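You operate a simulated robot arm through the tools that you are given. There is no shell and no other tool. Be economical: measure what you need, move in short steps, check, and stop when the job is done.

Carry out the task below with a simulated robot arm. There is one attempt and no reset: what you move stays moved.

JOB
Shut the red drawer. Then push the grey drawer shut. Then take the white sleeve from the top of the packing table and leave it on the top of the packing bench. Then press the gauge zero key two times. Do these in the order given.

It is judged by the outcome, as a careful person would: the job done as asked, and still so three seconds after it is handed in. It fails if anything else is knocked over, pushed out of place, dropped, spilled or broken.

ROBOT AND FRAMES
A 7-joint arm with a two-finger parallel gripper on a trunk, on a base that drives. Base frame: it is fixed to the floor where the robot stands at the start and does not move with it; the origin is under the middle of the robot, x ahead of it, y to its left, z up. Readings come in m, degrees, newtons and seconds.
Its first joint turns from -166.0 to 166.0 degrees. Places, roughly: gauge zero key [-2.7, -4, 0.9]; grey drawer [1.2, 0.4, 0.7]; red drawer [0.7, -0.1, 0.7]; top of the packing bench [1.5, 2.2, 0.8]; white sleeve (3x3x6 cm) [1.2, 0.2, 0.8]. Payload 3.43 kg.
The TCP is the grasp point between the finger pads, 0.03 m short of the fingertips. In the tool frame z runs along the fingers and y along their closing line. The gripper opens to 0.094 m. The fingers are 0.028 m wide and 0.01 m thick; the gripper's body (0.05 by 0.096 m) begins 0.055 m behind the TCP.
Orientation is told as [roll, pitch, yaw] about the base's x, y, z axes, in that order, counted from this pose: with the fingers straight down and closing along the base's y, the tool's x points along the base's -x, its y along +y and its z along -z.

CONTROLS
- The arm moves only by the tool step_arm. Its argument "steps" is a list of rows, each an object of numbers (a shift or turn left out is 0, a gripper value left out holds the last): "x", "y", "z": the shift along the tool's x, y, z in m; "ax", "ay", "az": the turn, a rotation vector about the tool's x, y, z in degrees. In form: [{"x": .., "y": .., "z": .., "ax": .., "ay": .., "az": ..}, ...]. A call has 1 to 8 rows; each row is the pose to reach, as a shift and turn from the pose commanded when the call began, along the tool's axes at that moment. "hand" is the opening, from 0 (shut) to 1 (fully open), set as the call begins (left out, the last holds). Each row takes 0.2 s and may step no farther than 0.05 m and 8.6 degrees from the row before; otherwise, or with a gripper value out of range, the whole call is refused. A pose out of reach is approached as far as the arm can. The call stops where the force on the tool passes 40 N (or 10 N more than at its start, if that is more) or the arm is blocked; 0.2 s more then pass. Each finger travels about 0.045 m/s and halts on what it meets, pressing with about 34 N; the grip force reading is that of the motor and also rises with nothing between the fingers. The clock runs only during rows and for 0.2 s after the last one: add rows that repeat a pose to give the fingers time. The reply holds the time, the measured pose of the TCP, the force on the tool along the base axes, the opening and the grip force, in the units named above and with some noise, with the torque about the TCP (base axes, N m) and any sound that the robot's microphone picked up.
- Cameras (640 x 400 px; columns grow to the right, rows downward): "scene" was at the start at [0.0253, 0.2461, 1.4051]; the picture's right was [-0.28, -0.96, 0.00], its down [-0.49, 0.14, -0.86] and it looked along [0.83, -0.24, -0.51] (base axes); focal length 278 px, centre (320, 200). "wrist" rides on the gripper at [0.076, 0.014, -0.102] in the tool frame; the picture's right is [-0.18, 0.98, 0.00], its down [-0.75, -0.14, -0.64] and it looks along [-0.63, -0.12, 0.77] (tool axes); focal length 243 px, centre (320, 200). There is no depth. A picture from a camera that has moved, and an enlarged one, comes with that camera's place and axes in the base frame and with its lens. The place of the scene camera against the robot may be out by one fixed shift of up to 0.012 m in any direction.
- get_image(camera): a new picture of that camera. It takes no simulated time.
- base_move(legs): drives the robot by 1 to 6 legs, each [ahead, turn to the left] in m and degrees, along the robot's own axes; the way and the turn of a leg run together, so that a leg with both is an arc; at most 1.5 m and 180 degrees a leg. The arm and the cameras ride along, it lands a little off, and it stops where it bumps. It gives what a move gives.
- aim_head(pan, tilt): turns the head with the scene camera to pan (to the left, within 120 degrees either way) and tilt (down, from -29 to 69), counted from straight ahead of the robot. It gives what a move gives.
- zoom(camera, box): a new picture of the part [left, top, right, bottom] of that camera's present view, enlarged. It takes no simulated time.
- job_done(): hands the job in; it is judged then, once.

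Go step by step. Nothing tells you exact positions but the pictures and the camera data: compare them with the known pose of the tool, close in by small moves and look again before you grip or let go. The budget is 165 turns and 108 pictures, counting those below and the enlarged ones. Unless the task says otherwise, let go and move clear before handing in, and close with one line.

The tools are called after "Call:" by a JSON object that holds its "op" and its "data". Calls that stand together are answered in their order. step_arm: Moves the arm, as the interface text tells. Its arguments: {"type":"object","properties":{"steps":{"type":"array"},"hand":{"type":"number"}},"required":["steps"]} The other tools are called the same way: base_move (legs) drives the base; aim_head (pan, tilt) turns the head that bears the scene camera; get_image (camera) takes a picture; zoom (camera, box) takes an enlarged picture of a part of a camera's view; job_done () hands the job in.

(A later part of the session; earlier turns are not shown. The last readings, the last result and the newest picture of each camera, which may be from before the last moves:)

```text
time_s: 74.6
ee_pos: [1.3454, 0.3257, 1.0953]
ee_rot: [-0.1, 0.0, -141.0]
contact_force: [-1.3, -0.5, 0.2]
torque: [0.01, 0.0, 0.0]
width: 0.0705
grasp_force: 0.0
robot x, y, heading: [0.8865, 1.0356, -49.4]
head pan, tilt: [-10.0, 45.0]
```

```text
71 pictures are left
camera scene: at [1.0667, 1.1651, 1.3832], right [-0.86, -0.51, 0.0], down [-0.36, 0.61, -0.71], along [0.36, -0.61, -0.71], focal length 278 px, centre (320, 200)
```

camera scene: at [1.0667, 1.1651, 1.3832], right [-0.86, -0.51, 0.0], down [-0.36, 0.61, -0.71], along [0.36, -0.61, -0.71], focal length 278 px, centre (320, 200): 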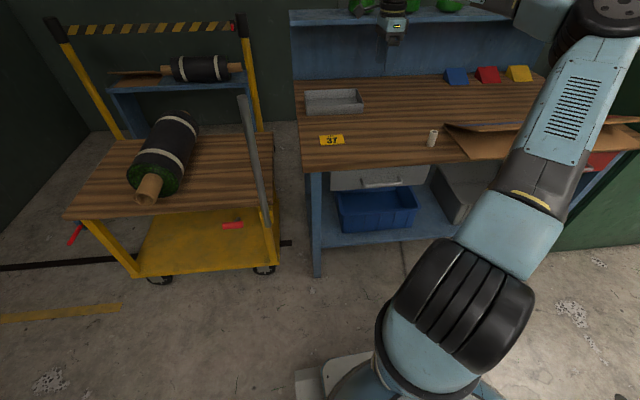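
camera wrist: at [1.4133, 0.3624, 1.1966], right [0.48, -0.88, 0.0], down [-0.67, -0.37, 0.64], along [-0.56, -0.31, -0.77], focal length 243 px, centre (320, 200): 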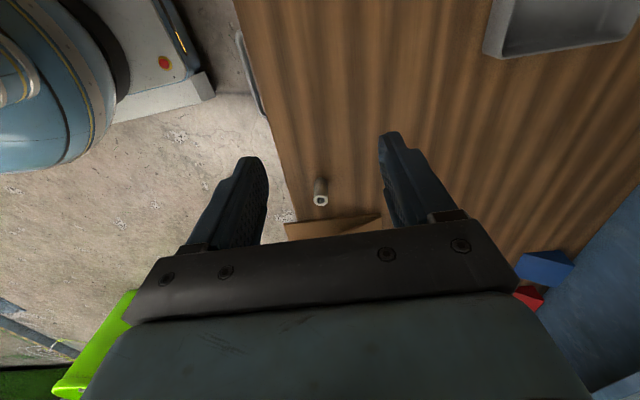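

The wrist and scene views put the sleeve near (1.17, 0.22) with the table top at about z 0.80. I'll move above it and look again.

Call:
{"op": "step_arm", "data": {"steps": [{"x": -0.045, "y": -0.006, "z": 0.01}, {"x": -0.09, "y": -0.012, "z": 0.03}, {"x": -0.13, "y": -0.018, "z": 0.05}, {"x": -0.17, "y": -0.024, "z": 0.07}, {"x": -0.203, "y": -0.0305, "z": 0.095}]}}

Call:
{"op": "get_image", "data": {"camera": "wrist"}}

Call:
{"op": "zoom", "data": {"camera": "scene", "box": [360, 60, 540, 200]}}

```text
time_s: 75.8
ee_pos: [1.1659, 0.2215, 0.9989]
ee_rot: [0.1, 0.0, -140.8]
contact_force: [1.4, 0.1, 0.8]
torque: [0.0, 0.04, 0.02]
width: 0.0704
grasp_force: 0.0
robot x, y, heading: [0.8846, 1.0356, -49.2]
head pan, tilt: [-10.0, 45.0]
```

```text
70 pictures are left
camera wrist: at [1.2354, 0.2585, 1.1], right [0.48, -0.88, 0.0], down [-0.67, -0.37, 0.64], along [-0.56, -0.31, -0.77], focal length 243 px, centre (320, 200)
```

wrist: 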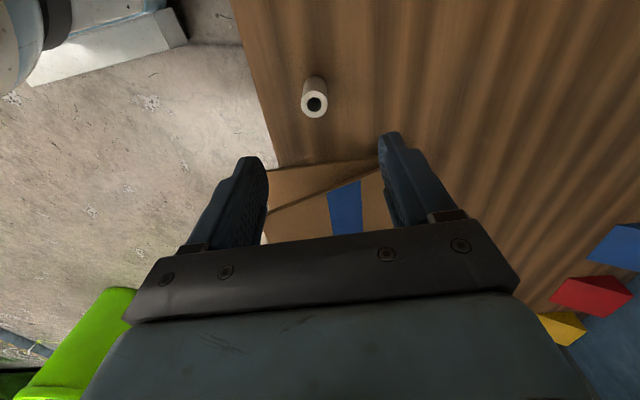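

```text
2.86 times, centred on (450, 130) of scene
camera zoom: at [1.0669, 1.1654, 1.3831], right [-0.86, -0.51, 0.0], down [-0.36, 0.61, -0.71], along [0.36, -0.61, -0.71], focal length 794 px, centre (-51, 400)
```

zoom: 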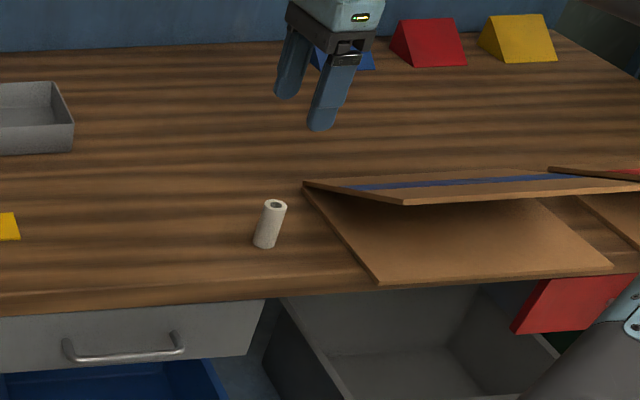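

The tool is centred over the sleeve. I'll go down partway and check again.

Call:
{"op": "step_arm", "data": {"steps": [{"z": 0.04}, {"z": 0.08}, {"z": 0.11, "y": -0.001}]}}

Call:
{"op": "get_image", "data": {"camera": "wrist"}}

Call:
{"op": "zoom", "data": {"camera": "scene", "box": [360, 60, 540, 200]}}

```text
time_s: 76.6
ee_pos: [1.1664, 0.2217, 0.8903]
ee_rot: [0.0, 0.0, -140.8]
contact_force: [0.6, 0.1, -0.2]
torque: [-0.02, 0.0, -0.02]
width: 0.0706
grasp_force: 0.0
robot x, y, heading: [0.889, 1.0328, -49.4]
head pan, tilt: [-10.0, 45.0]
```

```text
68 pictures are left
camera wrist: at [1.2343, 0.2586, 0.992], right [0.48, -0.88, 0.0], down [-0.67, -0.37, 0.64], along [-0.56, -0.31, -0.77], focal length 243 px, centre (320, 200)
```

wrist: 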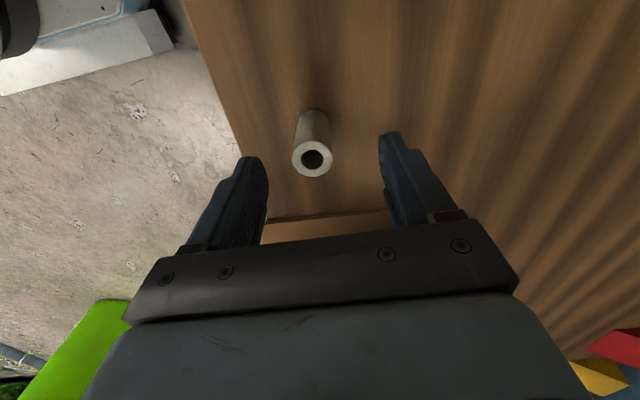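

```text
2.86 times, centred on (450, 130) of scene
camera zoom: at [1.0665, 1.1654, 1.3832], right [-0.86, -0.51, 0.0], down [-0.36, 0.61, -0.71], along [0.36, -0.61, -0.71], focal length 794 px, centre (-51, 400)
```

zoom: 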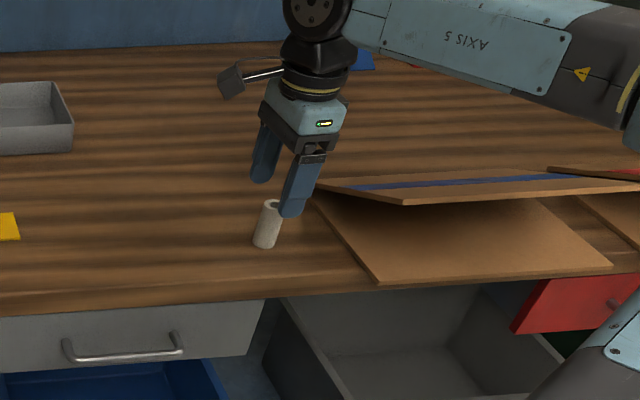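

The sleeve sits between the fingers. I'll lower to grip height with a small sideways correction.

Call:
{"op": "step_arm", "data": {"steps": [{"z": 0.02, "x": 0.002, "y": -0.003}, {"z": 0.035, "x": 0.003, "y": -0.003}, {"z": 0.048, "x": 0.003, "y": -0.003}]}}

Call:
{"op": "get_image", "data": {"camera": "wrist"}}

Call:
{"op": "zoom", "data": {"camera": "scene", "box": [360, 60, 540, 200]}}

```text
time_s: 77.4
ee_pos: [1.1662, 0.2254, 0.843]
ee_rot: [-0.2, 0.0, -140.9]
contact_force: [-0.5, 0.4, -0.4]
torque: [0.02, 0.03, 0.0]
width: 0.0705
grasp_force: 0.1
robot x, y, heading: [0.8872, 1.033, -49.3]
head pan, tilt: [-10.0, 45.0]
```

```text
66 pictures are left
camera wrist: at [1.2355, 0.2616, 0.9437], right [0.48, -0.88, 0.0], down [-0.67, -0.37, 0.64], along [-0.56, -0.31, -0.77], focal length 243 px, centre (320, 200)
```

wrist: 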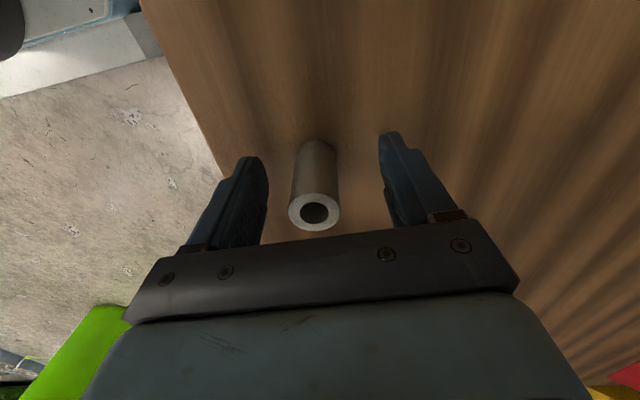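

```text
2.86 times, centred on (450, 130) of scene
camera zoom: at [1.0665, 1.1653, 1.3832], right [-0.86, -0.51, 0.0], down [-0.36, 0.61, -0.71], along [0.36, -0.61, -0.71], focal length 794 px, centre (-51, 400)
```

zoom: 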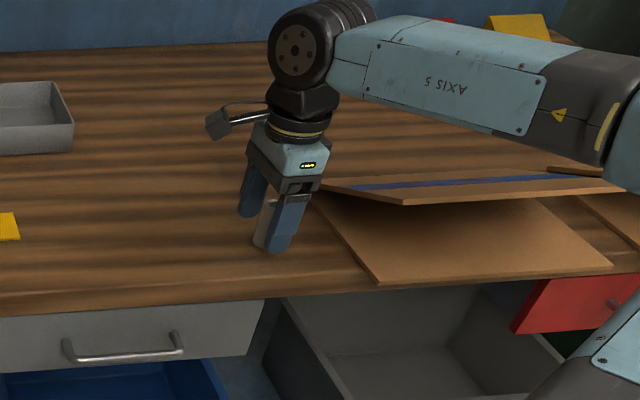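

It's centred, so I'll close the fingers.

Call:
{"op": "step_arm", "data": {"hand": 0, "steps": [{"z": 0}, {"z": 0}, {"z": 0}, {"z": 0}, {"z": 0}]}}

```text
time_s: 78.6
ee_pos: [1.1678, 0.2241, 0.8412]
ee_rot: [0.0, 0.0, -140.8]
contact_force: [-0.2, 0.3, -0.2]
torque: [0.0, 0.01, -0.02]
width: 0.0254
grasp_force: 33.7
robot x, y, heading: [0.8895, 1.0339, -49.2]
head pan, tilt: [-10.0, 45.0]
```

Gripped at 25 mm width. I'll lift and check.

Call:
{"op": "step_arm", "data": {"steps": [{"z": -0.03}, {"z": -0.08}, {"z": -0.13}, {"z": -0.18}, {"z": -0.23}]}}

Call:
{"op": "get_image", "data": {"camera": "wrist"}}

Call:
{"op": "aim_head", "data": {"pan": 85, "tilt": 30}}

Call:
{"op": "get_image", "data": {"camera": "scene"}}

```text
time_s: 79.8
ee_pos: [1.1621, 0.2233, 1.0721]
ee_rot: [0.0, 0.0, -140.9]
contact_force: [0.2, 0.5, -0.3]
torque: [0.03, -0.02, -0.03]
width: 0.0253
grasp_force: 34.0
robot x, y, heading: [0.8886, 1.0344, -49.0]
head pan, tilt: [-10.0, 45.0]
```

```text
64 pictures are left
camera wrist: at [1.2324, 0.2601, 1.1736], right [0.48, -0.88, 0.0], down [-0.67, -0.37, 0.64], along [-0.56, -0.31, -0.77], focal length 243 px, centre (320, 200)
```

wrist: 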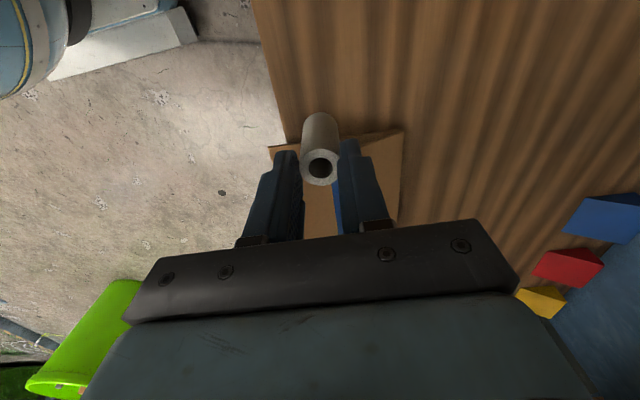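

```text
time_s: 81.5
ee_pos: [1.1641, 0.2239, 1.0717]
ee_rot: [-0.1, 0.0, -140.9]
contact_force: [0.1, 0.0, -1.3]
torque: [-0.02, 0.03, -0.01]
width: 0.0252
grasp_force: 33.8
robot x, y, heading: [0.888, 1.0327, -49.2]
head pan, tilt: [85.0, 30.0]
```

```text
63 pictures are left
camera scene: at [1.0986, 1.2878, 1.4058], right [0.58, -0.81, 0.0], down [-0.41, -0.29, -0.87], along [0.7, 0.51, -0.5], focal length 278 px, centre (320, 200)
```

scene: 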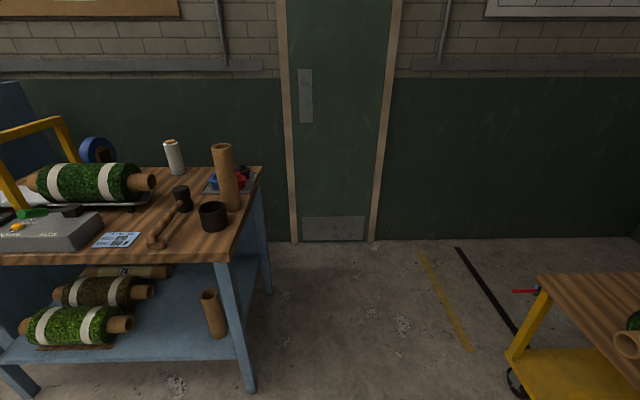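

The sleeve is held. The packing bench is over by the door, with a fair bit of clutter on it. I'll pull the arm in, back off and turn to look at its top.

Call:
{"op": "step_arm", "data": {"steps": [{"y": -0.045, "z": -0.01}, {"y": -0.09, "z": -0.02}, {"y": -0.135, "z": -0.04}, {"y": -0.18, "z": -0.06}, {"y": -0.2, "z": -0.08}]}}

Call:
{"op": "base_move", "data": {"legs": [[-0.75, 0]]}}

Call:
{"op": "base_move", "data": {"legs": [[0, 45]]}}

Call:
{"op": "base_move", "data": {"legs": [[0, 45]]}}

Call:
{"op": "aim_head", "data": {"pan": -5, "tilt": 25}}

Call:
{"op": "get_image", "data": {"camera": "scene"}}

```text
time_s: 82.7
ee_pos: [1.0417, 0.3826, 1.1544]
ee_rot: [-0.1, 0.0, -140.9]
contact_force: [0.3, -0.4, -0.3]
torque: [0.03, 0.03, 0.0]
width: 0.0254
grasp_force: 34.4
robot x, y, heading: [0.8843, 1.0345, -49.2]
head pan, tilt: [85.0, 30.0]
```

```text
time_s: 86.8
ee_pos: [0.5538, 0.9523, 1.153]
ee_rot: [-0.1, 0.1, -140.7]
contact_force: [-0.2, 0.3, -0.1]
torque: [-0.01, 0.01, 0.0]
width: 0.0256
grasp_force: 34.1
robot x, y, heading: [0.3992, 1.6014, -49.0]
head pan, tilt: [85.0, 30.0]
```

```text
time_s: 89.4
ee_pos: [0.9563, 1.2351, 1.1545]
ee_rot: [-0.2, 0.1, -97.6]
contact_force: [-0.1, -0.8, 0.3]
torque: [0.0, -0.04, 0.0]
width: 0.0252
grasp_force: 34.1
robot x, y, heading: [0.3908, 1.5575, -6.1]
head pan, tilt: [85.0, 30.0]
```

```text
time_s: 92.1
ee_pos: [1.0208, 1.7226, 1.1545]
ee_rot: [-0.2, 0.0, -53.0]
contact_force: [0.0, 1.3, -0.6]
torque: [0.06, 0.06, -0.03]
width: 0.0252
grasp_force: 34.0
robot x, y, heading: [0.4221, 1.5186, 37.5]
head pan, tilt: [85.0, 30.0]
```

```text
time_s: 93.8
ee_pos: [1.0208, 1.7225, 1.155]
ee_rot: [-0.2, 0.1, -53.1]
contact_force: [0.6, 1.1, 0.2]
torque: [0.01, 0.02, 0.0]
width: 0.0251
grasp_force: 34.1
robot x, y, heading: [0.4203, 1.5185, 37.6]
head pan, tilt: [-5.0, 25.0]
```

```text
62 pictures are left
camera scene: at [0.3086, 1.7217, 1.4137], right [0.54, -0.84, 0.0], down [-0.36, -0.23, -0.91], along [0.76, 0.49, -0.42], focal length 278 px, centre (320, 200)
```

scene: 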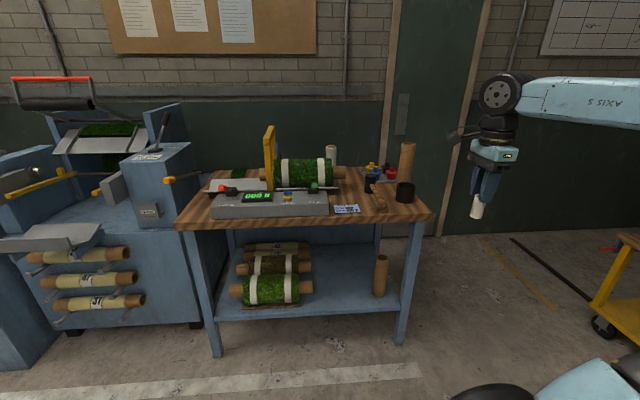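

Call:
{"op": "zoom", "data": {"camera": "scene", "box": [170, 120, 450, 240]}}

Call:
{"op": "aim_head", "data": {"pan": 50, "tilt": 15}}

Call:
{"op": "get_image", "data": {"camera": "scene"}}

```text
2.29 times, centred on (310, 180) of scene
camera zoom: at [0.3086, 1.7217, 1.4137], right [0.54, -0.84, 0.0], down [-0.36, -0.23, -0.91], along [0.76, 0.49, -0.42], focal length 635 px, centre (343, 246)
```

zoom: 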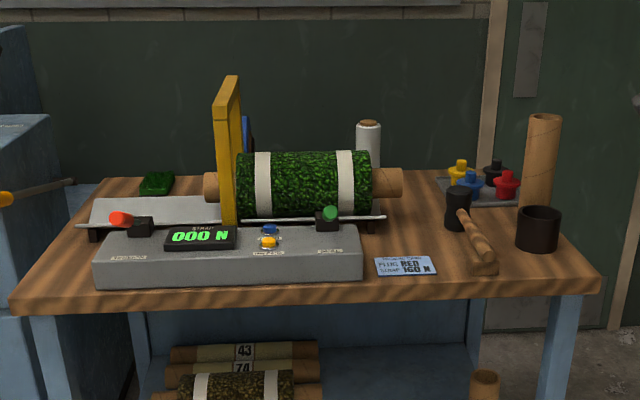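

```text
time_s: 95.0
ee_pos: [1.0213, 1.7228, 1.1553]
ee_rot: [-0.1, 0.0, -53.1]
contact_force: [-0.2, -0.6, -0.2]
torque: [0.02, -0.01, -0.01]
width: 0.025
grasp_force: 34.0
robot x, y, heading: [0.4195, 1.516, 37.7]
head pan, tilt: [50.0, 15.0]
```

```text
60 pictures are left
camera scene: at [0.235, 1.7654, 1.43], right [1.0, -0.04, 0.0], down [-0.01, -0.26, -0.97], along [0.04, 0.96, -0.26], focal length 278 px, centre (320, 200)
```

scene: 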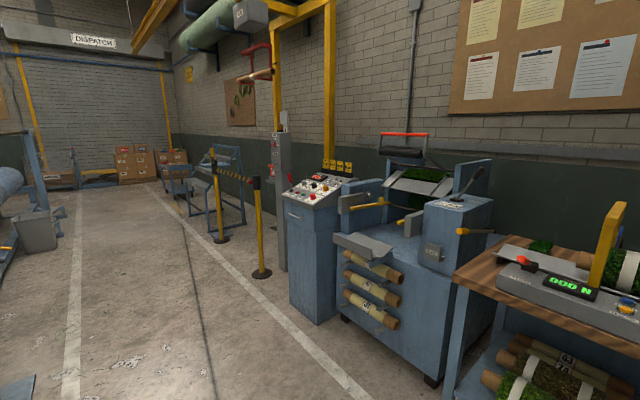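

The bench's front-right corner has a free patch at about (1.52, 2.04), in front of the black cup and right of the hammer. I'll turn the tool back so its camera side faces me, then drive in.

Call:
{"op": "step_arm", "data": {"steps": [{"az": -8.5}, {"az": -17}, {"az": -25.5}, {"az": -34}, {"az": -42.5}, {"az": -51}, {"az": -59.5}, {"az": -68}]}}

Call:
{"op": "step_arm", "data": {"steps": [{"az": -8}, {"az": -16}, {"az": -22}]}}

Call:
{"op": "base_move", "data": {"legs": [[0.45, 0]]}}

Call:
{"op": "aim_head", "data": {"pan": -8, "tilt": 40}}

Call:
{"op": "get_image", "data": {"camera": "scene"}}

Call:
{"op": "get_image", "data": {"camera": "wrist"}}

```text
time_s: 96.8
ee_pos: [1.0204, 1.7243, 1.1555]
ee_rot: [-0.1, 0.0, 15.1]
contact_force: [0.1, 0.3, 0.1]
torque: [0.01, -0.01, 0.0]
width: 0.0251
grasp_force: 33.8
robot x, y, heading: [0.4216, 1.5178, 37.8]
head pan, tilt: [50.0, 15.0]
```

```text
time_s: 97.6
ee_pos: [1.0205, 1.7228, 1.1551]
ee_rot: [0.0, 0.2, 37.0]
contact_force: [0.3, 0.7, -0.6]
torque: [-0.02, -0.01, -0.01]
width: 0.0251
grasp_force: 33.9
robot x, y, heading: [0.4213, 1.5179, 37.6]
head pan, tilt: [50.0, 15.0]
```

```text
time_s: 100.3
ee_pos: [1.3638, 2.0038, 1.1547]
ee_rot: [0.0, 0.1, 37.9]
contact_force: [0.2, 0.6, -1.5]
torque: [-0.01, 0.04, 0.0]
width: 0.0253
grasp_force: 34.2
robot x, y, heading: [0.7662, 1.7889, 38.5]
head pan, tilt: [50.0, 15.0]
```

```text
time_s: 101.6
ee_pos: [1.3639, 2.0033, 1.1557]
ee_rot: [-0.1, 0.0, 37.8]
contact_force: [-0.2, 0.1, -1.1]
torque: [0.0, 0.0, -0.04]
width: 0.0254
grasp_force: 34.2
robot x, y, heading: [0.7676, 1.7907, 38.6]
head pan, tilt: [-8.0, 40.0]
```

```text
59 pictures are left
camera scene: at [0.6491, 1.9833, 1.3905], right [0.51, -0.86, 0.0], down [-0.55, -0.33, -0.77], along [0.66, 0.39, -0.64], focal length 278 px, centre (320, 200)
```

scene: 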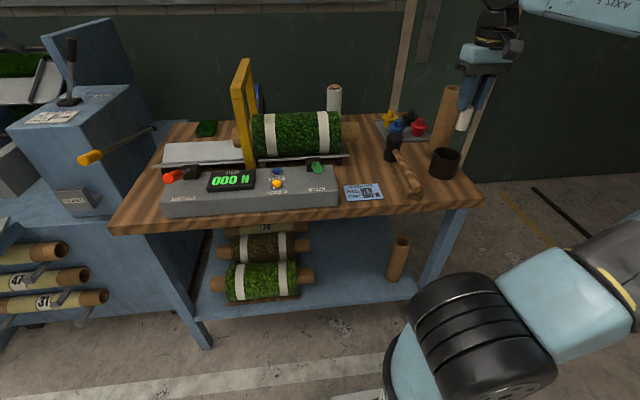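

```text
58 pictures are left
camera wrist: at [1.2957, 1.9684, 1.257], right [-0.46, 0.89, 0.0], down [0.68, 0.35, 0.64], along [0.57, 0.29, -0.77], focal length 243 px, centre (320, 200)
```

wrist: 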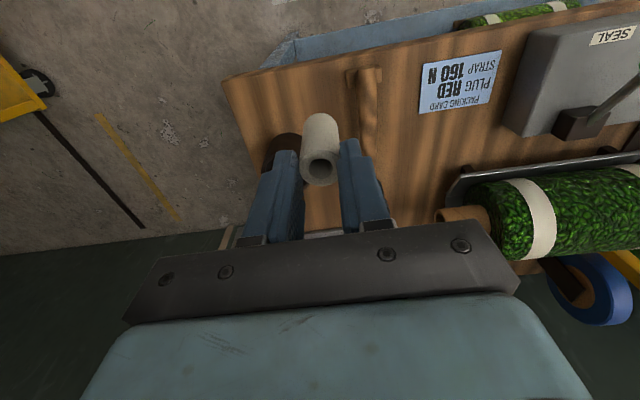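

I make the bench's near-right corner about (1.455, 1.878) at z≈0.83, and the free spot is around (1.414, 2.0). I'll move over it and partway down, then check.

Call:
{"op": "step_arm", "data": {"steps": [{"x": -0.019, "y": -0.016, "z": 0.03}, {"x": -0.0377, "y": -0.033, "z": 0.06}, {"x": -0.0377, "y": -0.033, "z": 0.1}, {"x": -0.0377, "y": -0.033, "z": 0.14}, {"x": -0.0377, "y": -0.033, "z": 0.18}, {"x": -0.0377, "y": -0.033, "z": 0.2}]}}

Call:
{"op": "get_image", "data": {"camera": "wrist"}}

Call:
{"op": "zoom", "data": {"camera": "scene", "box": [340, 80, 520, 220]}}

```text
time_s: 103.0
ee_pos: [1.4124, 2.0024, 0.9537]
ee_rot: [0.0, 0.1, 37.9]
contact_force: [0.0, -0.5, 0.2]
torque: [0.01, -0.01, -0.02]
width: 0.025
grasp_force: 34.1
robot x, y, heading: [0.772, 1.7883, 38.5]
head pan, tilt: [-8.0, 40.0]
```

```text
57 pictures are left
camera wrist: at [1.3438, 1.9666, 1.0555], right [-0.46, 0.89, 0.0], down [0.68, 0.35, 0.64], along [0.57, 0.29, -0.77], focal length 243 px, centre (320, 200)
```

wrist: 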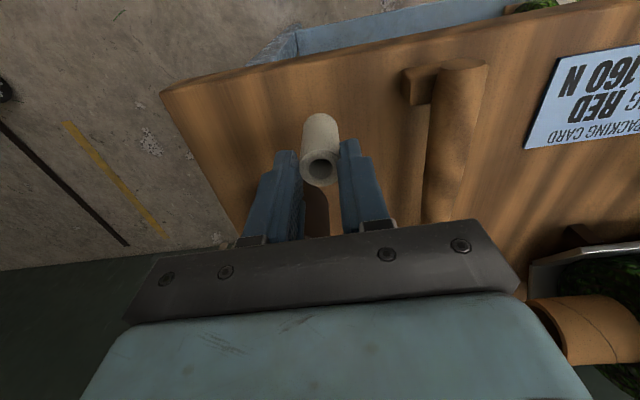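

```text
2.86 times, centred on (430, 150) of scene
camera zoom: at [0.649, 1.9832, 1.3904], right [0.51, -0.86, 0.0], down [-0.55, -0.33, -0.77], along [0.66, 0.39, -0.64], focal length 794 px, centre (6, 343)
```

zoom: 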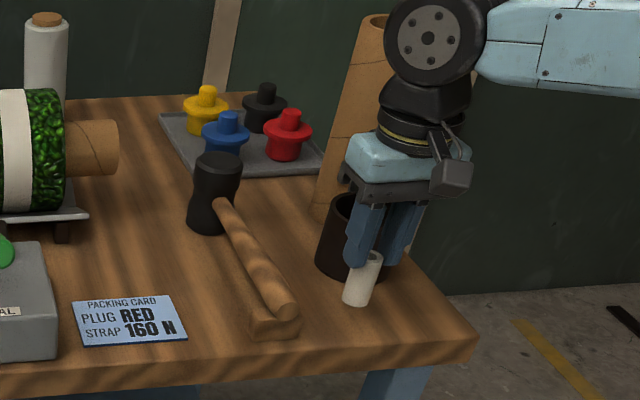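

The sleeve is over the free spot, clear of the hammer and cup. I'll lower it gently until I feel contact.

Call:
{"op": "step_arm", "data": {"steps": [{"x": -0.005, "z": 0.02}, {"x": -0.01, "z": 0.04}, {"x": -0.01, "z": 0.055}, {"x": -0.01, "z": 0.063}]}}

Call:
{"op": "zoom", "data": {"camera": "scene", "box": [340, 80, 520, 220]}}

Call:
{"op": "get_image", "data": {"camera": "wrist"}}

```text
time_s: 103.8
ee_pos: [1.4245, 2.0102, 0.9099]
ee_rot: [0.0, -0.1, 37.9]
contact_force: [0.8, 0.5, 10.9]
torque: [0.17, -0.01, 0.02]
width: 0.0249
grasp_force: 34.0
robot x, y, heading: [0.7698, 1.7876, 38.1]
head pan, tilt: [-8.0, 40.0]
stopped in row 3: the force on the tool passed its limit at 83 N (the readings are from after the stop); the commanded pose is now the measured one
```

```text
2.86 times, centred on (430, 150) of scene
camera zoom: at [0.6487, 1.983, 1.3904], right [0.51, -0.86, 0.0], down [-0.55, -0.33, -0.77], along [0.66, 0.39, -0.64], focal length 794 px, centre (6, 343)
```

zoom: 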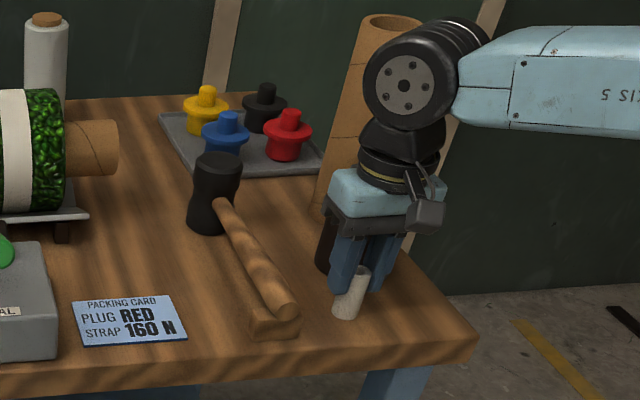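

```text
54 pictures are left
camera wrist: at [1.3552, 1.9738, 1.0113], right [-0.46, 0.89, 0.0], down [0.68, 0.35, 0.65], along [0.57, 0.3, -0.76], focal length 243 px, centre (320, 200)
```

wrist: 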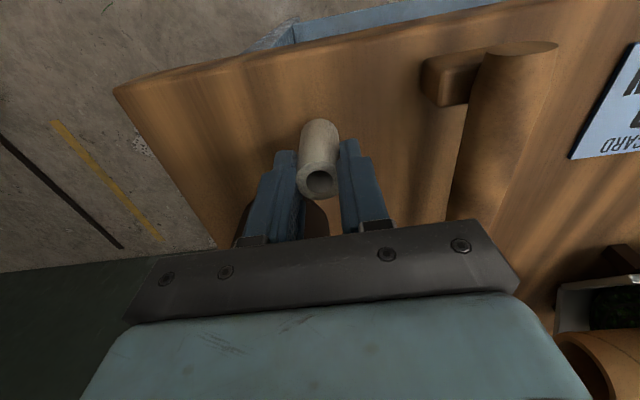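

The sleeve's base has touched the bench at about z 0.855, pressing lightly. I'll open the fingers part way.

Call:
{"op": "step_arm", "data": {"hand": 0.5, "steps": [{"z": -0.001}, {"z": -0.001}, {"z": -0.001}, {"z": -0.001}]}}

Call:
{"op": "get_image", "data": {"camera": "wrist"}}

Call:
{"op": "zoom", "data": {"camera": "scene", "box": [340, 80, 520, 220]}}

```text
time_s: 104.8
ee_pos: [1.4226, 2.0093, 0.9101]
ee_rot: [0.1, -0.2, 37.9]
contact_force: [-0.2, 0.1, 1.3]
torque: [0.0, -0.01, 0.02]
width: 0.0469
grasp_force: 0.1
robot x, y, heading: [0.7688, 1.7913, 38.5]
head pan, tilt: [-8.0, 40.0]
```

```text
53 pictures are left
camera wrist: at [1.355, 1.9741, 1.0112], right [-0.46, 0.89, 0.0], down [0.68, 0.35, 0.64], along [0.57, 0.3, -0.76], focal length 243 px, centre (320, 200)
```

wrist: 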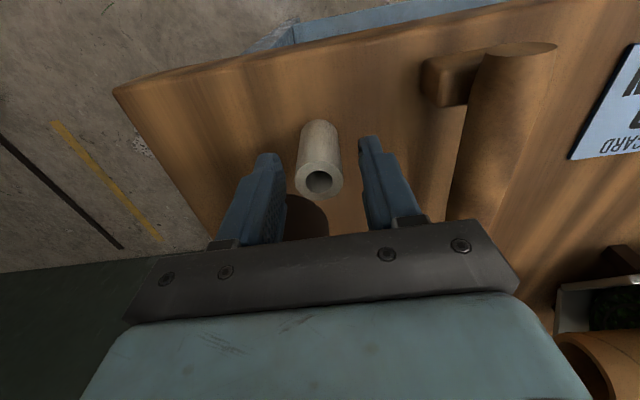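

```text
2.86 times, centred on (430, 150) of scene
camera zoom: at [0.6491, 1.9832, 1.3904], right [0.51, -0.86, 0.0], down [-0.55, -0.33, -0.77], along [0.66, 0.39, -0.64], focal length 794 px, centre (6, 343)
```

zoom: 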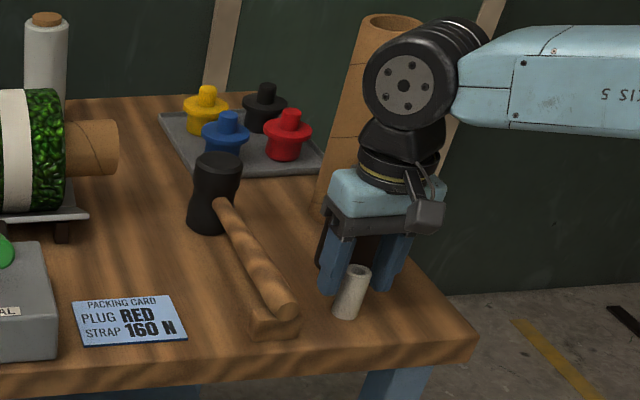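

Released, and the sleeve is standing upright. I'll rise straight up and check.

Call:
{"op": "step_arm", "data": {"steps": [{"z": -0.03}, {"z": -0.07}, {"z": -0.12}, {"z": -0.17}, {"z": -0.22}, {"z": -0.26}]}}

Call:
{"op": "zoom", "data": {"camera": "scene", "box": [340, 80, 520, 220]}}

```text
time_s: 106.2
ee_pos: [1.4235, 2.0056, 1.1692]
ee_rot: [0.1, -0.2, 37.9]
contact_force: [0.9, -0.5, -0.2]
torque: [0.0, 0.01, -0.02]
width: 0.0471
grasp_force: 0.0
robot x, y, heading: [0.7673, 1.7888, 38.4]
head pan, tilt: [-8.0, 40.0]
```

```text
2.86 times, centred on (430, 150) of scene
camera zoom: at [0.6493, 1.9832, 1.3905], right [0.51, -0.86, 0.0], down [-0.55, -0.33, -0.77], along [0.66, 0.39, -0.64], focal length 794 px, centre (6, 343)
```

zoom: 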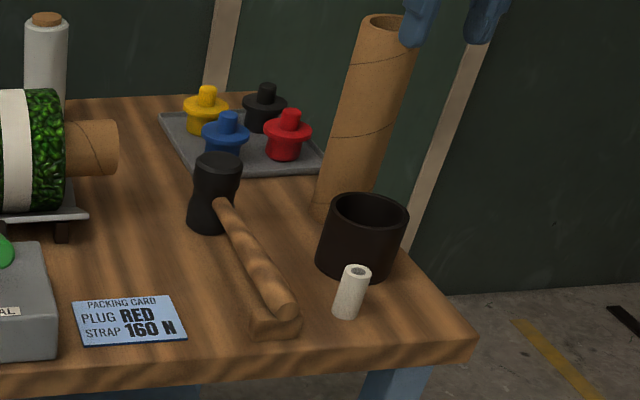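

The sleeve stands on the bench. Next is the gauge zero key, far off at about (-2.7, -4). I'll back away from the bench and survey the way.

Call:
{"op": "base_move", "data": {"legs": [[-0.7, 0]]}}

Call:
{"op": "base_move", "data": {"legs": [[0, -45]]}}

Call:
{"op": "base_move", "data": {"legs": [[0, -45]]}}

Call:
{"op": "base_move", "data": {"legs": [[0, -40]]}}

Call:
{"op": "aim_head", "data": {"pan": -25, "tilt": 22}}

Call:
{"op": "get_image", "data": {"camera": "scene"}}

```text
time_s: 110.0
ee_pos: [0.8827, 1.5727, 1.1689]
ee_rot: [0.0, -0.2, 37.5]
contact_force: [-0.1, 0.4, -0.1]
torque: [-0.02, -0.03, -0.02]
width: 0.0466
grasp_force: 0.0
robot x, y, heading: [0.2242, 1.3608, 38.0]
head pan, tilt: [-8.0, 40.0]
```

```text
time_s: 112.7
ee_pos: [0.8466, 1.0624, 1.1695]
ee_rot: [0.0, -0.2, -5.9]
contact_force: [0.3, 0.2, -0.2]
torque: [0.01, -0.02, 0.0]
width: 0.0469
grasp_force: 0.0
robot x, y, heading: [0.2304, 1.4097, -5.1]
head pan, tilt: [-8.0, 40.0]
```

```text
time_s: 115.4
ee_pos: [0.4086, 0.7242, 1.1695]
ee_rot: [0.0, -0.2, -52.1]
contact_force: [0.1, 0.7, -0.4]
torque: [0.0, -0.03, 0.04]
width: 0.0469
grasp_force: 0.1
robot x, y, heading: [0.275, 1.4438, -50.9]
head pan, tilt: [-8.0, 40.0]
```

```text
time_s: 117.9
ee_pos: [-0.0849, 0.807, 1.1702]
ee_rot: [0.0, -0.3, -92.0]
contact_force: [0.2, -0.1, -0.1]
torque: [-0.02, -0.02, 0.02]
width: 0.0469
grasp_force: 0.0
robot x, y, heading: [0.3151, 1.4439, -90.4]
head pan, tilt: [-8.0, 40.0]
```

```text
time_s: 118.7
ee_pos: [-0.0848, 0.8072, 1.1698]
ee_rot: [0.0, -0.1, -92.1]
contact_force: [-0.4, -0.7, 0.5]
torque: [0.02, -0.03, -0.04]
width: 0.0472
grasp_force: 0.2
robot x, y, heading: [0.3132, 1.4428, -90.5]
head pan, tilt: [-25.0, 22.0]
```

```text
50 pictures are left
camera scene: at [0.5111, 1.4199, 1.4185], right [-0.9, 0.43, 0.0], down [0.16, 0.34, -0.93], along [-0.4, -0.84, -0.38], focal length 278 px, centre (320, 200)
```

scene: 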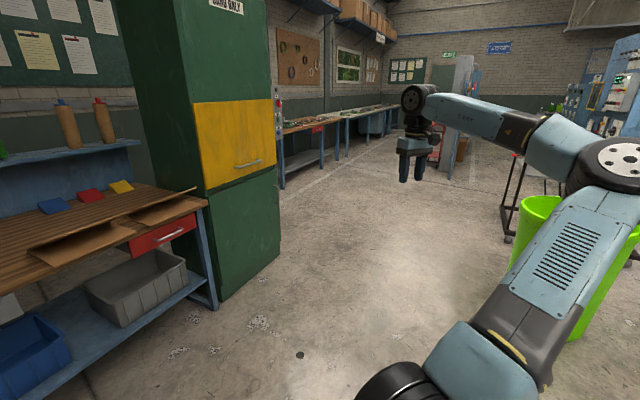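

Call:
{"op": "zoom", "data": {"camera": "scene", "box": [270, 50, 510, 200]}}

```text
2.67 times, centred on (390, 125) of scene
camera zoom: at [0.5111, 1.4199, 1.4185], right [-0.9, 0.43, 0.0], down [0.16, 0.34, -0.93], along [-0.4, -0.84, -0.38], focal length 741 px, centre (133, 400)
```

zoom: 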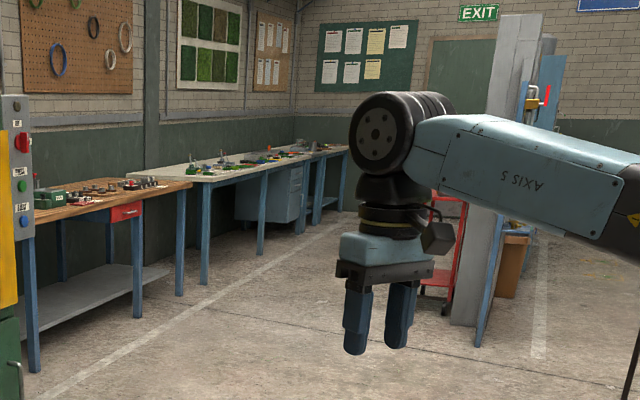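

The key should be on the white-topped bench along the far wall. The way between the cabinet and the green bin is clear, so I'll drive that way.

Call:
{"op": "base_move", "data": {"legs": [[0, -31]]}}

Call:
{"op": "base_move", "data": {"legs": [[1.4, 0]]}}

Call:
{"op": "base_move", "data": {"legs": [[1.2, 0]]}}

Call:
{"op": "aim_head", "data": {"pan": 5, "tilt": 20}}

Call:
{"op": "get_image", "data": {"camera": "scene"}}

```text
time_s: 120.8
ee_pos: [-0.3604, 1.1079, 1.1704]
ee_rot: [-0.1, -0.2, -123.5]
contact_force: [0.7, 0.6, 0.1]
torque: [0.01, 0.02, 0.01]
width: 0.0472
grasp_force: 0.0
robot x, y, heading: [0.3441, 1.4243, -122.2]
head pan, tilt: [-25.0, 22.0]
```

```text
time_s: 128.0
ee_pos: [-1.1137, -0.0843, 1.171]
ee_rot: [0.0, -0.2, -124.0]
contact_force: [0.1, 0.7, 0.0]
torque: [-0.01, 0.01, 0.03]
width: 0.0469
grasp_force: 0.1
robot x, y, heading: [-0.4078, 0.2256, -122.3]
head pan, tilt: [-25.0, 22.0]
```

```text
time_s: 134.1
ee_pos: [-1.7371, -1.1242, 1.1724]
ee_rot: [-0.1, -0.2, -122.6]
contact_force: [-0.4, -0.2, 0.5]
torque: [-0.03, 0.03, 0.01]
width: 0.0471
grasp_force: 0.1
robot x, y, heading: [-1.0395, -0.799, -120.7]
head pan, tilt: [-25.0, 22.0]
```

```text
time_s: 135.1
ee_pos: [-1.7383, -1.125, 1.1718]
ee_rot: [0.1, -0.2, -122.6]
contact_force: [0.1, -0.2, 1.1]
torque: [0.01, 0.0, -0.01]
width: 0.0471
grasp_force: 0.1
robot x, y, heading: [-1.0358, -0.7999, -121.0]
head pan, tilt: [5.0, 20.0]
```

```text
48 pictures are left
camera scene: at [-0.8472, -0.9494, 1.4218], right [-0.9, 0.44, 0.0], down [0.15, 0.31, -0.94], along [-0.41, -0.84, -0.34], focal length 278 px, centre (320, 200)
```

scene: 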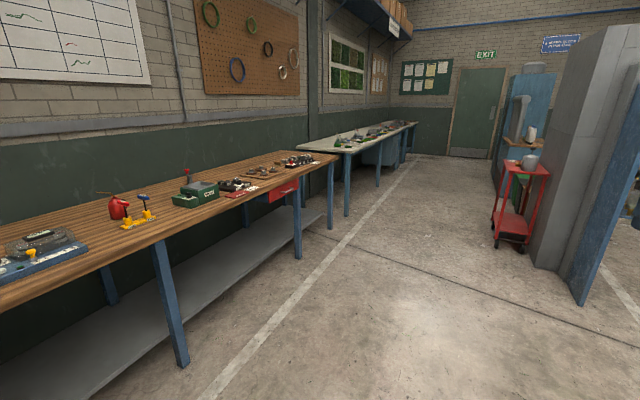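

Call:
{"op": "zoom", "data": {"camera": "scene", "box": [270, 100, 430, 200]}}

```text
4.00 times, centred on (350, 150) of scene
camera zoom: at [-0.8472, -0.9494, 1.4218], right [-0.9, 0.44, 0.0], down [0.15, 0.31, -0.94], along [-0.41, -0.84, -0.34], focal length 1112 px, centre (200, 400)
```

zoom: 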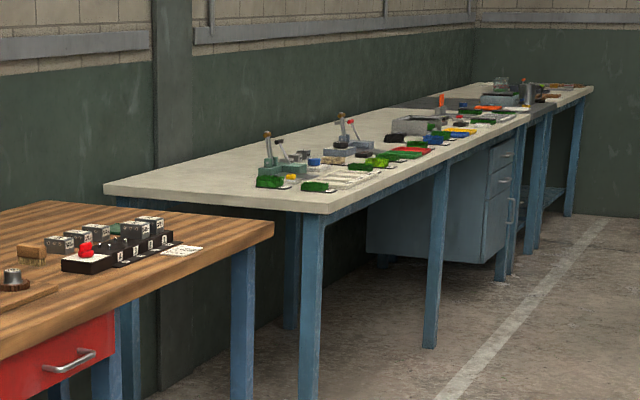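

The key's bench is the white one, and its front edge faces the aisle. I'll drive down the aisle toward a standing place near (-3.2, -3.4).

Call:
{"op": "base_move", "data": {"legs": [[0, -9]]}}

Call:
{"op": "base_move", "data": {"legs": [[1.4, 0]]}}

Call:
{"op": "base_move", "data": {"legs": [[1.2, 0]]}}

Call:
{"op": "aim_head", "data": {"pan": 25, "tilt": 25}}

Call:
{"op": "get_image", "data": {"camera": "scene"}}

```text
time_s: 136.2
ee_pos: [-1.7811, -1.013, 1.1719]
ee_rot: [0.1, -0.2, -131.6]
contact_force: [0.6, -0.5, 0.8]
torque: [0.01, 0.01, -0.01]
width: 0.0472
grasp_force: 0.0
robot x, y, heading: [-1.028, -0.807, -130.5]
head pan, tilt: [5.0, 20.0]
```

```text
time_s: 143.3
ee_pos: [-2.664, -2.1344, 1.1723]
ee_rot: [0.0, -0.2, -129.4]
contact_force: [-0.1, -0.2, -0.4]
torque: [-0.01, -0.02, 0.0]
width: 0.0468
grasp_force: 0.0
robot x, y, heading: [-1.9197, -1.9007, -128.2]
head pan, tilt: [5.0, 20.0]
```

```text
time_s: 149.6
ee_pos: [-3.4177, -3.0935, 1.1725]
ee_rot: [0.0, -0.3, -129.4]
contact_force: [-0.5, 0.0, 0.2]
torque: [0.03, 0.0, 0.0]
width: 0.047
grasp_force: 0.0
robot x, y, heading: [-2.6751, -2.8599, -128.3]
head pan, tilt: [5.0, 20.0]
```

```text
time_s: 150.4
ee_pos: [-3.4176, -3.0923, 1.1729]
ee_rot: [0.0, -0.2, -129.4]
contact_force: [-0.1, -0.6, 0.3]
torque: [0.01, -0.02, 0.01]
width: 0.047
grasp_force: 0.1
robot x, y, heading: [-2.6761, -2.8602, -128.3]
head pan, tilt: [25.0, 25.0]
```

```text
46 pictures are left
camera scene: at [-2.4756, -3.0447, 1.4138], right [-0.97, 0.23, 0.0], down [0.1, 0.41, -0.91], along [-0.21, -0.88, -0.42], focal length 278 px, centre (320, 200)
```

scene: 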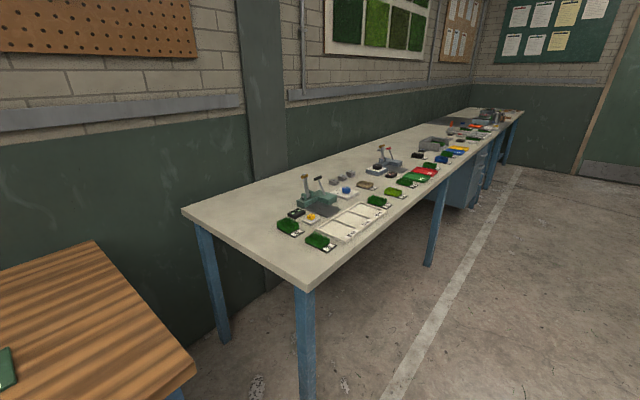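

Call:
{"op": "zoom", "data": {"camera": "scene", "box": [260, 160, 420, 260]}}

Call:
{"op": "zoom", "data": {"camera": "scene", "box": [350, 110, 480, 200]}}

```text
4.00 times, centred on (340, 210) of scene
camera zoom: at [-2.4756, -3.0447, 1.4138], right [-0.97, 0.23, 0.0], down [0.1, 0.41, -0.91], along [-0.21, -0.88, -0.42], focal length 1112 px, centre (240, 160)
```

zoom: 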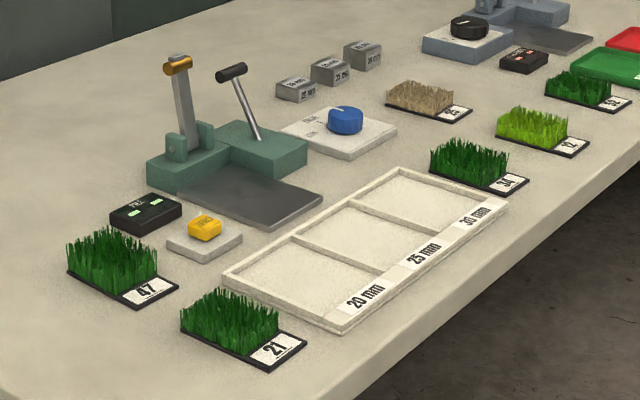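

```text
4.44 times, centred on (415, 155) of scene
camera zoom: at [-2.4756, -3.0447, 1.4138], right [-0.97, 0.23, 0.0], down [0.1, 0.41, -0.91], along [-0.21, -0.88, -0.42], focal length 1235 px, centre (-102, 400)
```

zoom: 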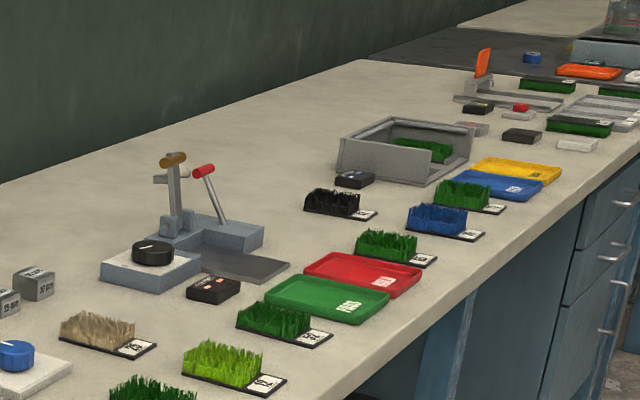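

The small yellow key beside the green gauge is at about (-2.66, -3.98), which matches the zero key. I'll read its label before I approach.

Call:
{"op": "zoom", "data": {"camera": "scene", "box": [285, 200, 335, 232]}}

```text
12.50 times, centred on (310, 216) of scene
camera zoom: at [-2.4756, -3.0447, 1.4138], right [-0.97, 0.23, 0.0], down [0.1, 0.41, -0.91], along [-0.21, -0.88, -0.42], focal length 3474 px, centre (445, 0)
```

zoom: 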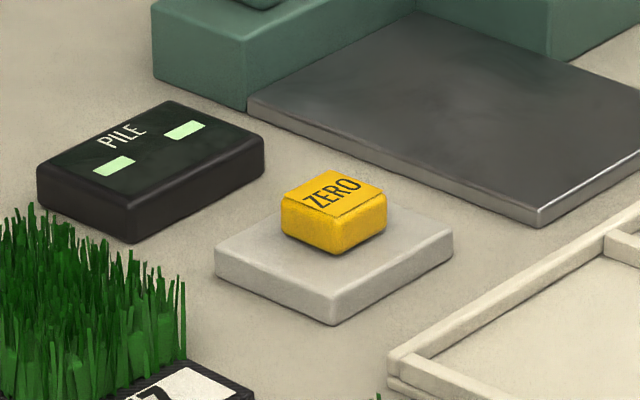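

The label reads ZERO. I'll drive alongside and turn to face the bench.

Call:
{"op": "base_move", "data": {"legs": [[0, -6]]}}

Call:
{"op": "base_move", "data": {"legs": [[0.53, 0]]}}

Call:
{"op": "base_move", "data": {"legs": [[0, 42]]}}

Call:
{"op": "base_move", "data": {"legs": [[0, 41]]}}

Call:
{"op": "aim_head", "data": {"pan": 0, "tilt": 40}}

Call:
{"op": "get_image", "data": {"camera": "scene"}}

Call:
{"op": "get_image", "data": {"camera": "wrist"}}

```text
time_s: 151.4
ee_pos: [-3.439, -3.0151, 1.1727]
ee_rot: [0.1, -0.1, -135.4]
contact_force: [-0.2, -0.1, 0.0]
torque: [-0.01, -0.04, -0.01]
width: 0.0471
grasp_force: 0.2
robot x, y, heading: [-2.6756, -2.8683, -134.4]
head pan, tilt: [25.0, 25.0]
```

```text
time_s: 154.4
ee_pos: [-3.803, -3.3864, 1.1745]
ee_rot: [0.2, -0.2, -135.6]
contact_force: [-0.3, 0.2, 0.0]
torque: [0.0, 0.01, 0.0]
width: 0.047
grasp_force: 0.0
robot x, y, heading: [-3.0322, -3.2379, -134.3]
head pan, tilt: [25.0, 25.0]
```

```text
time_s: 157.0
ee_pos: [-3.5076, -3.8601, 1.1744]
ee_rot: [0.1, -0.2, -93.9]
contact_force: [0.7, 0.4, -0.4]
torque: [-0.01, 0.03, -0.01]
width: 0.0468
grasp_force: 0.1
robot x, y, heading: [-3.0804, -3.2339, -92.8]
head pan, tilt: [25.0, 25.0]
```

```text
time_s: 159.6
ee_pos: [-2.9766, -3.9847, 1.1751]
ee_rot: [0.0, -0.1, -51.5]
contact_force: [0.6, 0.7, 0.2]
torque: [-0.01, -0.01, 0.04]
width: 0.0471
grasp_force: 0.0
robot x, y, heading: [-3.1181, -3.2657, -51.3]
head pan, tilt: [25.0, 25.0]
```

```text
time_s: 160.5
ee_pos: [-2.9769, -3.9855, 1.174]
ee_rot: [0.1, -0.2, -51.5]
contact_force: [0.1, -0.3, 0.3]
torque: [0.01, 0.0, -0.04]
width: 0.047
grasp_force: 0.0
robot x, y, heading: [-3.1214, -3.262, -51.6]
head pan, tilt: [0.0, 40.0]
```

```text
42 pictures are left
camera scene: at [-2.9193, -3.136, 1.3905], right [-0.78, -0.62, 0.0], down [-0.4, 0.5, -0.77], along [0.48, -0.6, -0.64], focal length 278 px, centre (320, 200)
```

scene: 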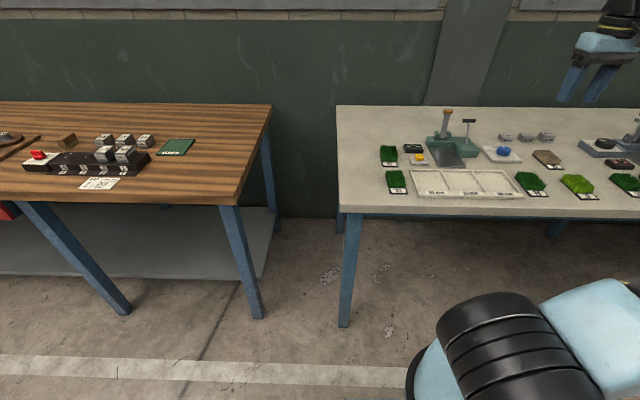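

```text
41 pictures are left
camera wrist: at [-3.0131, -3.9169, 1.2766], right [0.88, 0.47, 0.0], down [0.36, -0.68, 0.64], along [0.3, -0.57, -0.76], focal length 243 px, centre (320, 200)
```

wrist: 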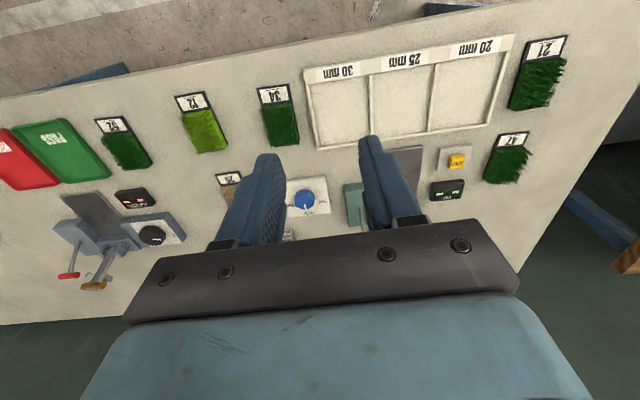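

The key top triangulates to about (-2.661, -4.009, 0.87). I'll close the fingers and move above it at height.

Call:
{"op": "step_arm", "data": {"hand": 0, "steps": [{"x": -0.033, "y": 0.035}, {"x": -0.066, "y": 0.07}, {"x": -0.099, "y": 0.105}, {"x": -0.132, "y": 0.14}, {"x": -0.165, "y": 0.175}, {"x": -0.19, "y": 0.205}, {"x": -0.2155, "y": 0.232}, {"x": -0.2155, "y": 0.232, "z": 0.04}]}}

Call:
{"op": "step_arm", "data": {"steps": [{"z": 0.04}, {"z": 0.08}, {"z": 0.12}, {"z": 0.15}]}}

Call:
{"op": "get_image", "data": {"camera": "wrist"}}

Call:
{"op": "zoom", "data": {"camera": "scene", "box": [350, 60, 510, 200]}}

```text
time_s: 162.3
ee_pos: [-2.6618, -4.0081, 1.1348]
ee_rot: [0.0, -0.1, -51.5]
contact_force: [-0.5, 1.2, -0.5]
torque: [-0.04, -0.01, -0.03]
width: 0.0
grasp_force: 32.8
robot x, y, heading: [-3.1183, -3.2643, -51.5]
head pan, tilt: [0.0, 40.0]
```

```text
time_s: 163.3
ee_pos: [-2.6607, -4.0076, 0.9842]
ee_rot: [0.1, -0.2, -51.5]
contact_force: [0.2, 0.1, 0.3]
torque: [-0.01, -0.01, 0.0]
width: 0.0002
grasp_force: 32.2
robot x, y, heading: [-3.1221, -3.2657, -51.6]
head pan, tilt: [0.0, 40.0]
```

```text
40 pictures are left
camera wrist: at [-2.6973, -3.94, 1.0868], right [0.88, 0.47, 0.0], down [0.36, -0.68, 0.64], along [0.3, -0.57, -0.76], focal length 243 px, centre (320, 200)
```

wrist: 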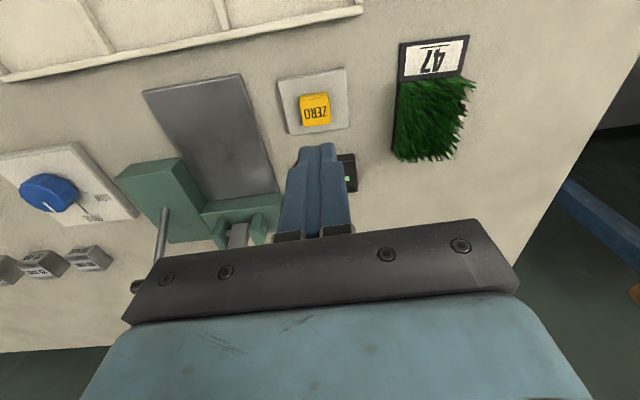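

```text
2.86 times, centred on (430, 130) of scene
camera zoom: at [-2.9192, -3.1361, 1.3904], right [-0.78, -0.62, 0.0], down [-0.4, 0.5, -0.77], along [0.48, -0.6, -0.64], focal length 794 px, centre (6, 400)
```

zoom: 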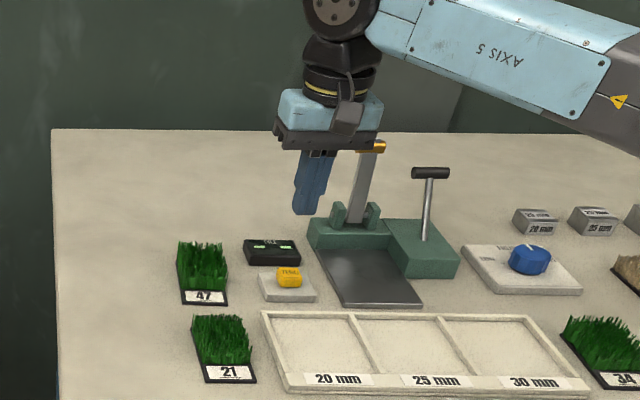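

The fingers are centred over ZERO. I'll go down most of the way and check again.

Call:
{"op": "step_arm", "data": {"steps": [{"z": 0.03, "y": -0.004}, {"z": 0.05, "y": -0.004}, {"z": 0.065, "y": -0.004}]}}

Call:
{"op": "get_image", "data": {"camera": "wrist"}}

Call:
{"op": "zoom", "data": {"camera": "scene", "box": [380, 100, 480, 190]}}

```text
time_s: 164.1
ee_pos: [-2.6616, -4.0108, 0.9212]
ee_rot: [0.2, -0.2, -51.4]
contact_force: [0.8, 0.0, -0.1]
torque: [0.02, 0.0, 0.05]
width: 0.0003
grasp_force: 32.8
robot x, y, heading: [-3.1171, -3.2664, -51.4]
head pan, tilt: [0.0, 40.0]
```

```text
38 pictures are left
camera wrist: at [-2.698, -3.9421, 1.0228], right [0.88, 0.47, 0.0], down [0.36, -0.68, 0.65], along [0.3, -0.57, -0.76], focal length 243 px, centre (320, 200)
```

wrist: 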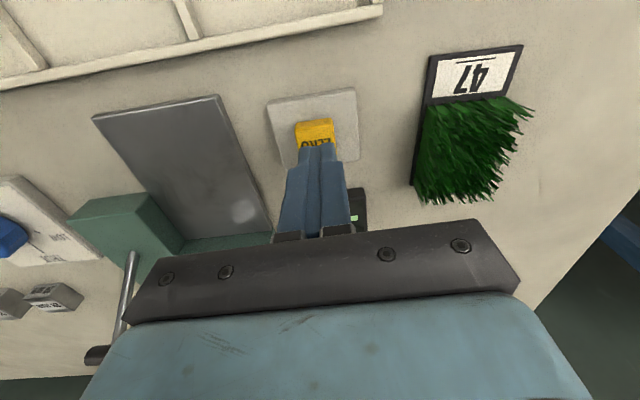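

```text
4.44 times, centred on (430, 145) of scene
camera zoom: at [-2.9192, -3.1362, 1.3904], right [-0.78, -0.62, 0.0], down [-0.4, 0.5, -0.77], along [0.48, -0.6, -0.64], focal length 1235 px, centre (-169, 444)
```

zoom: 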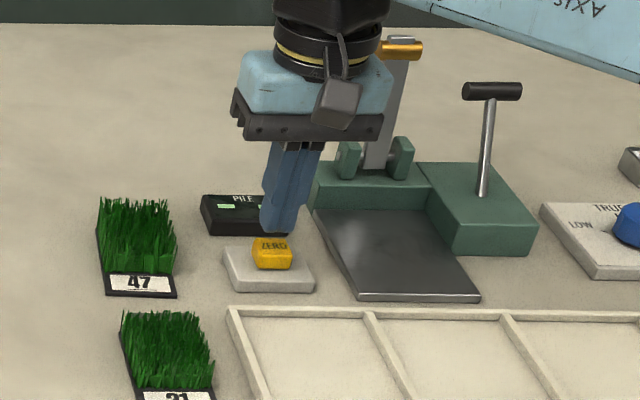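

The fingertips are about 1.5 cm above the key and aligned with it. I'll press down in small steps.

Call:
{"op": "step_arm", "data": {"steps": [{"z": 0.005}, {"z": 0.009}, {"z": 0.011}, {"z": 0.013}, {"z": 0.015}, {"z": 0.017}]}}

```text
time_s: 165.5
ee_pos: [-2.6625, -4.0117, 0.9036]
ee_rot: [0.1, -0.2, -51.3]
contact_force: [1.3, 0.8, 2.1]
torque: [-0.02, -0.03, -0.05]
width: 0.0
grasp_force: 33.3
robot x, y, heading: [-3.1171, -3.2681, -51.6]
head pan, tilt: [0.0, 40.0]
```

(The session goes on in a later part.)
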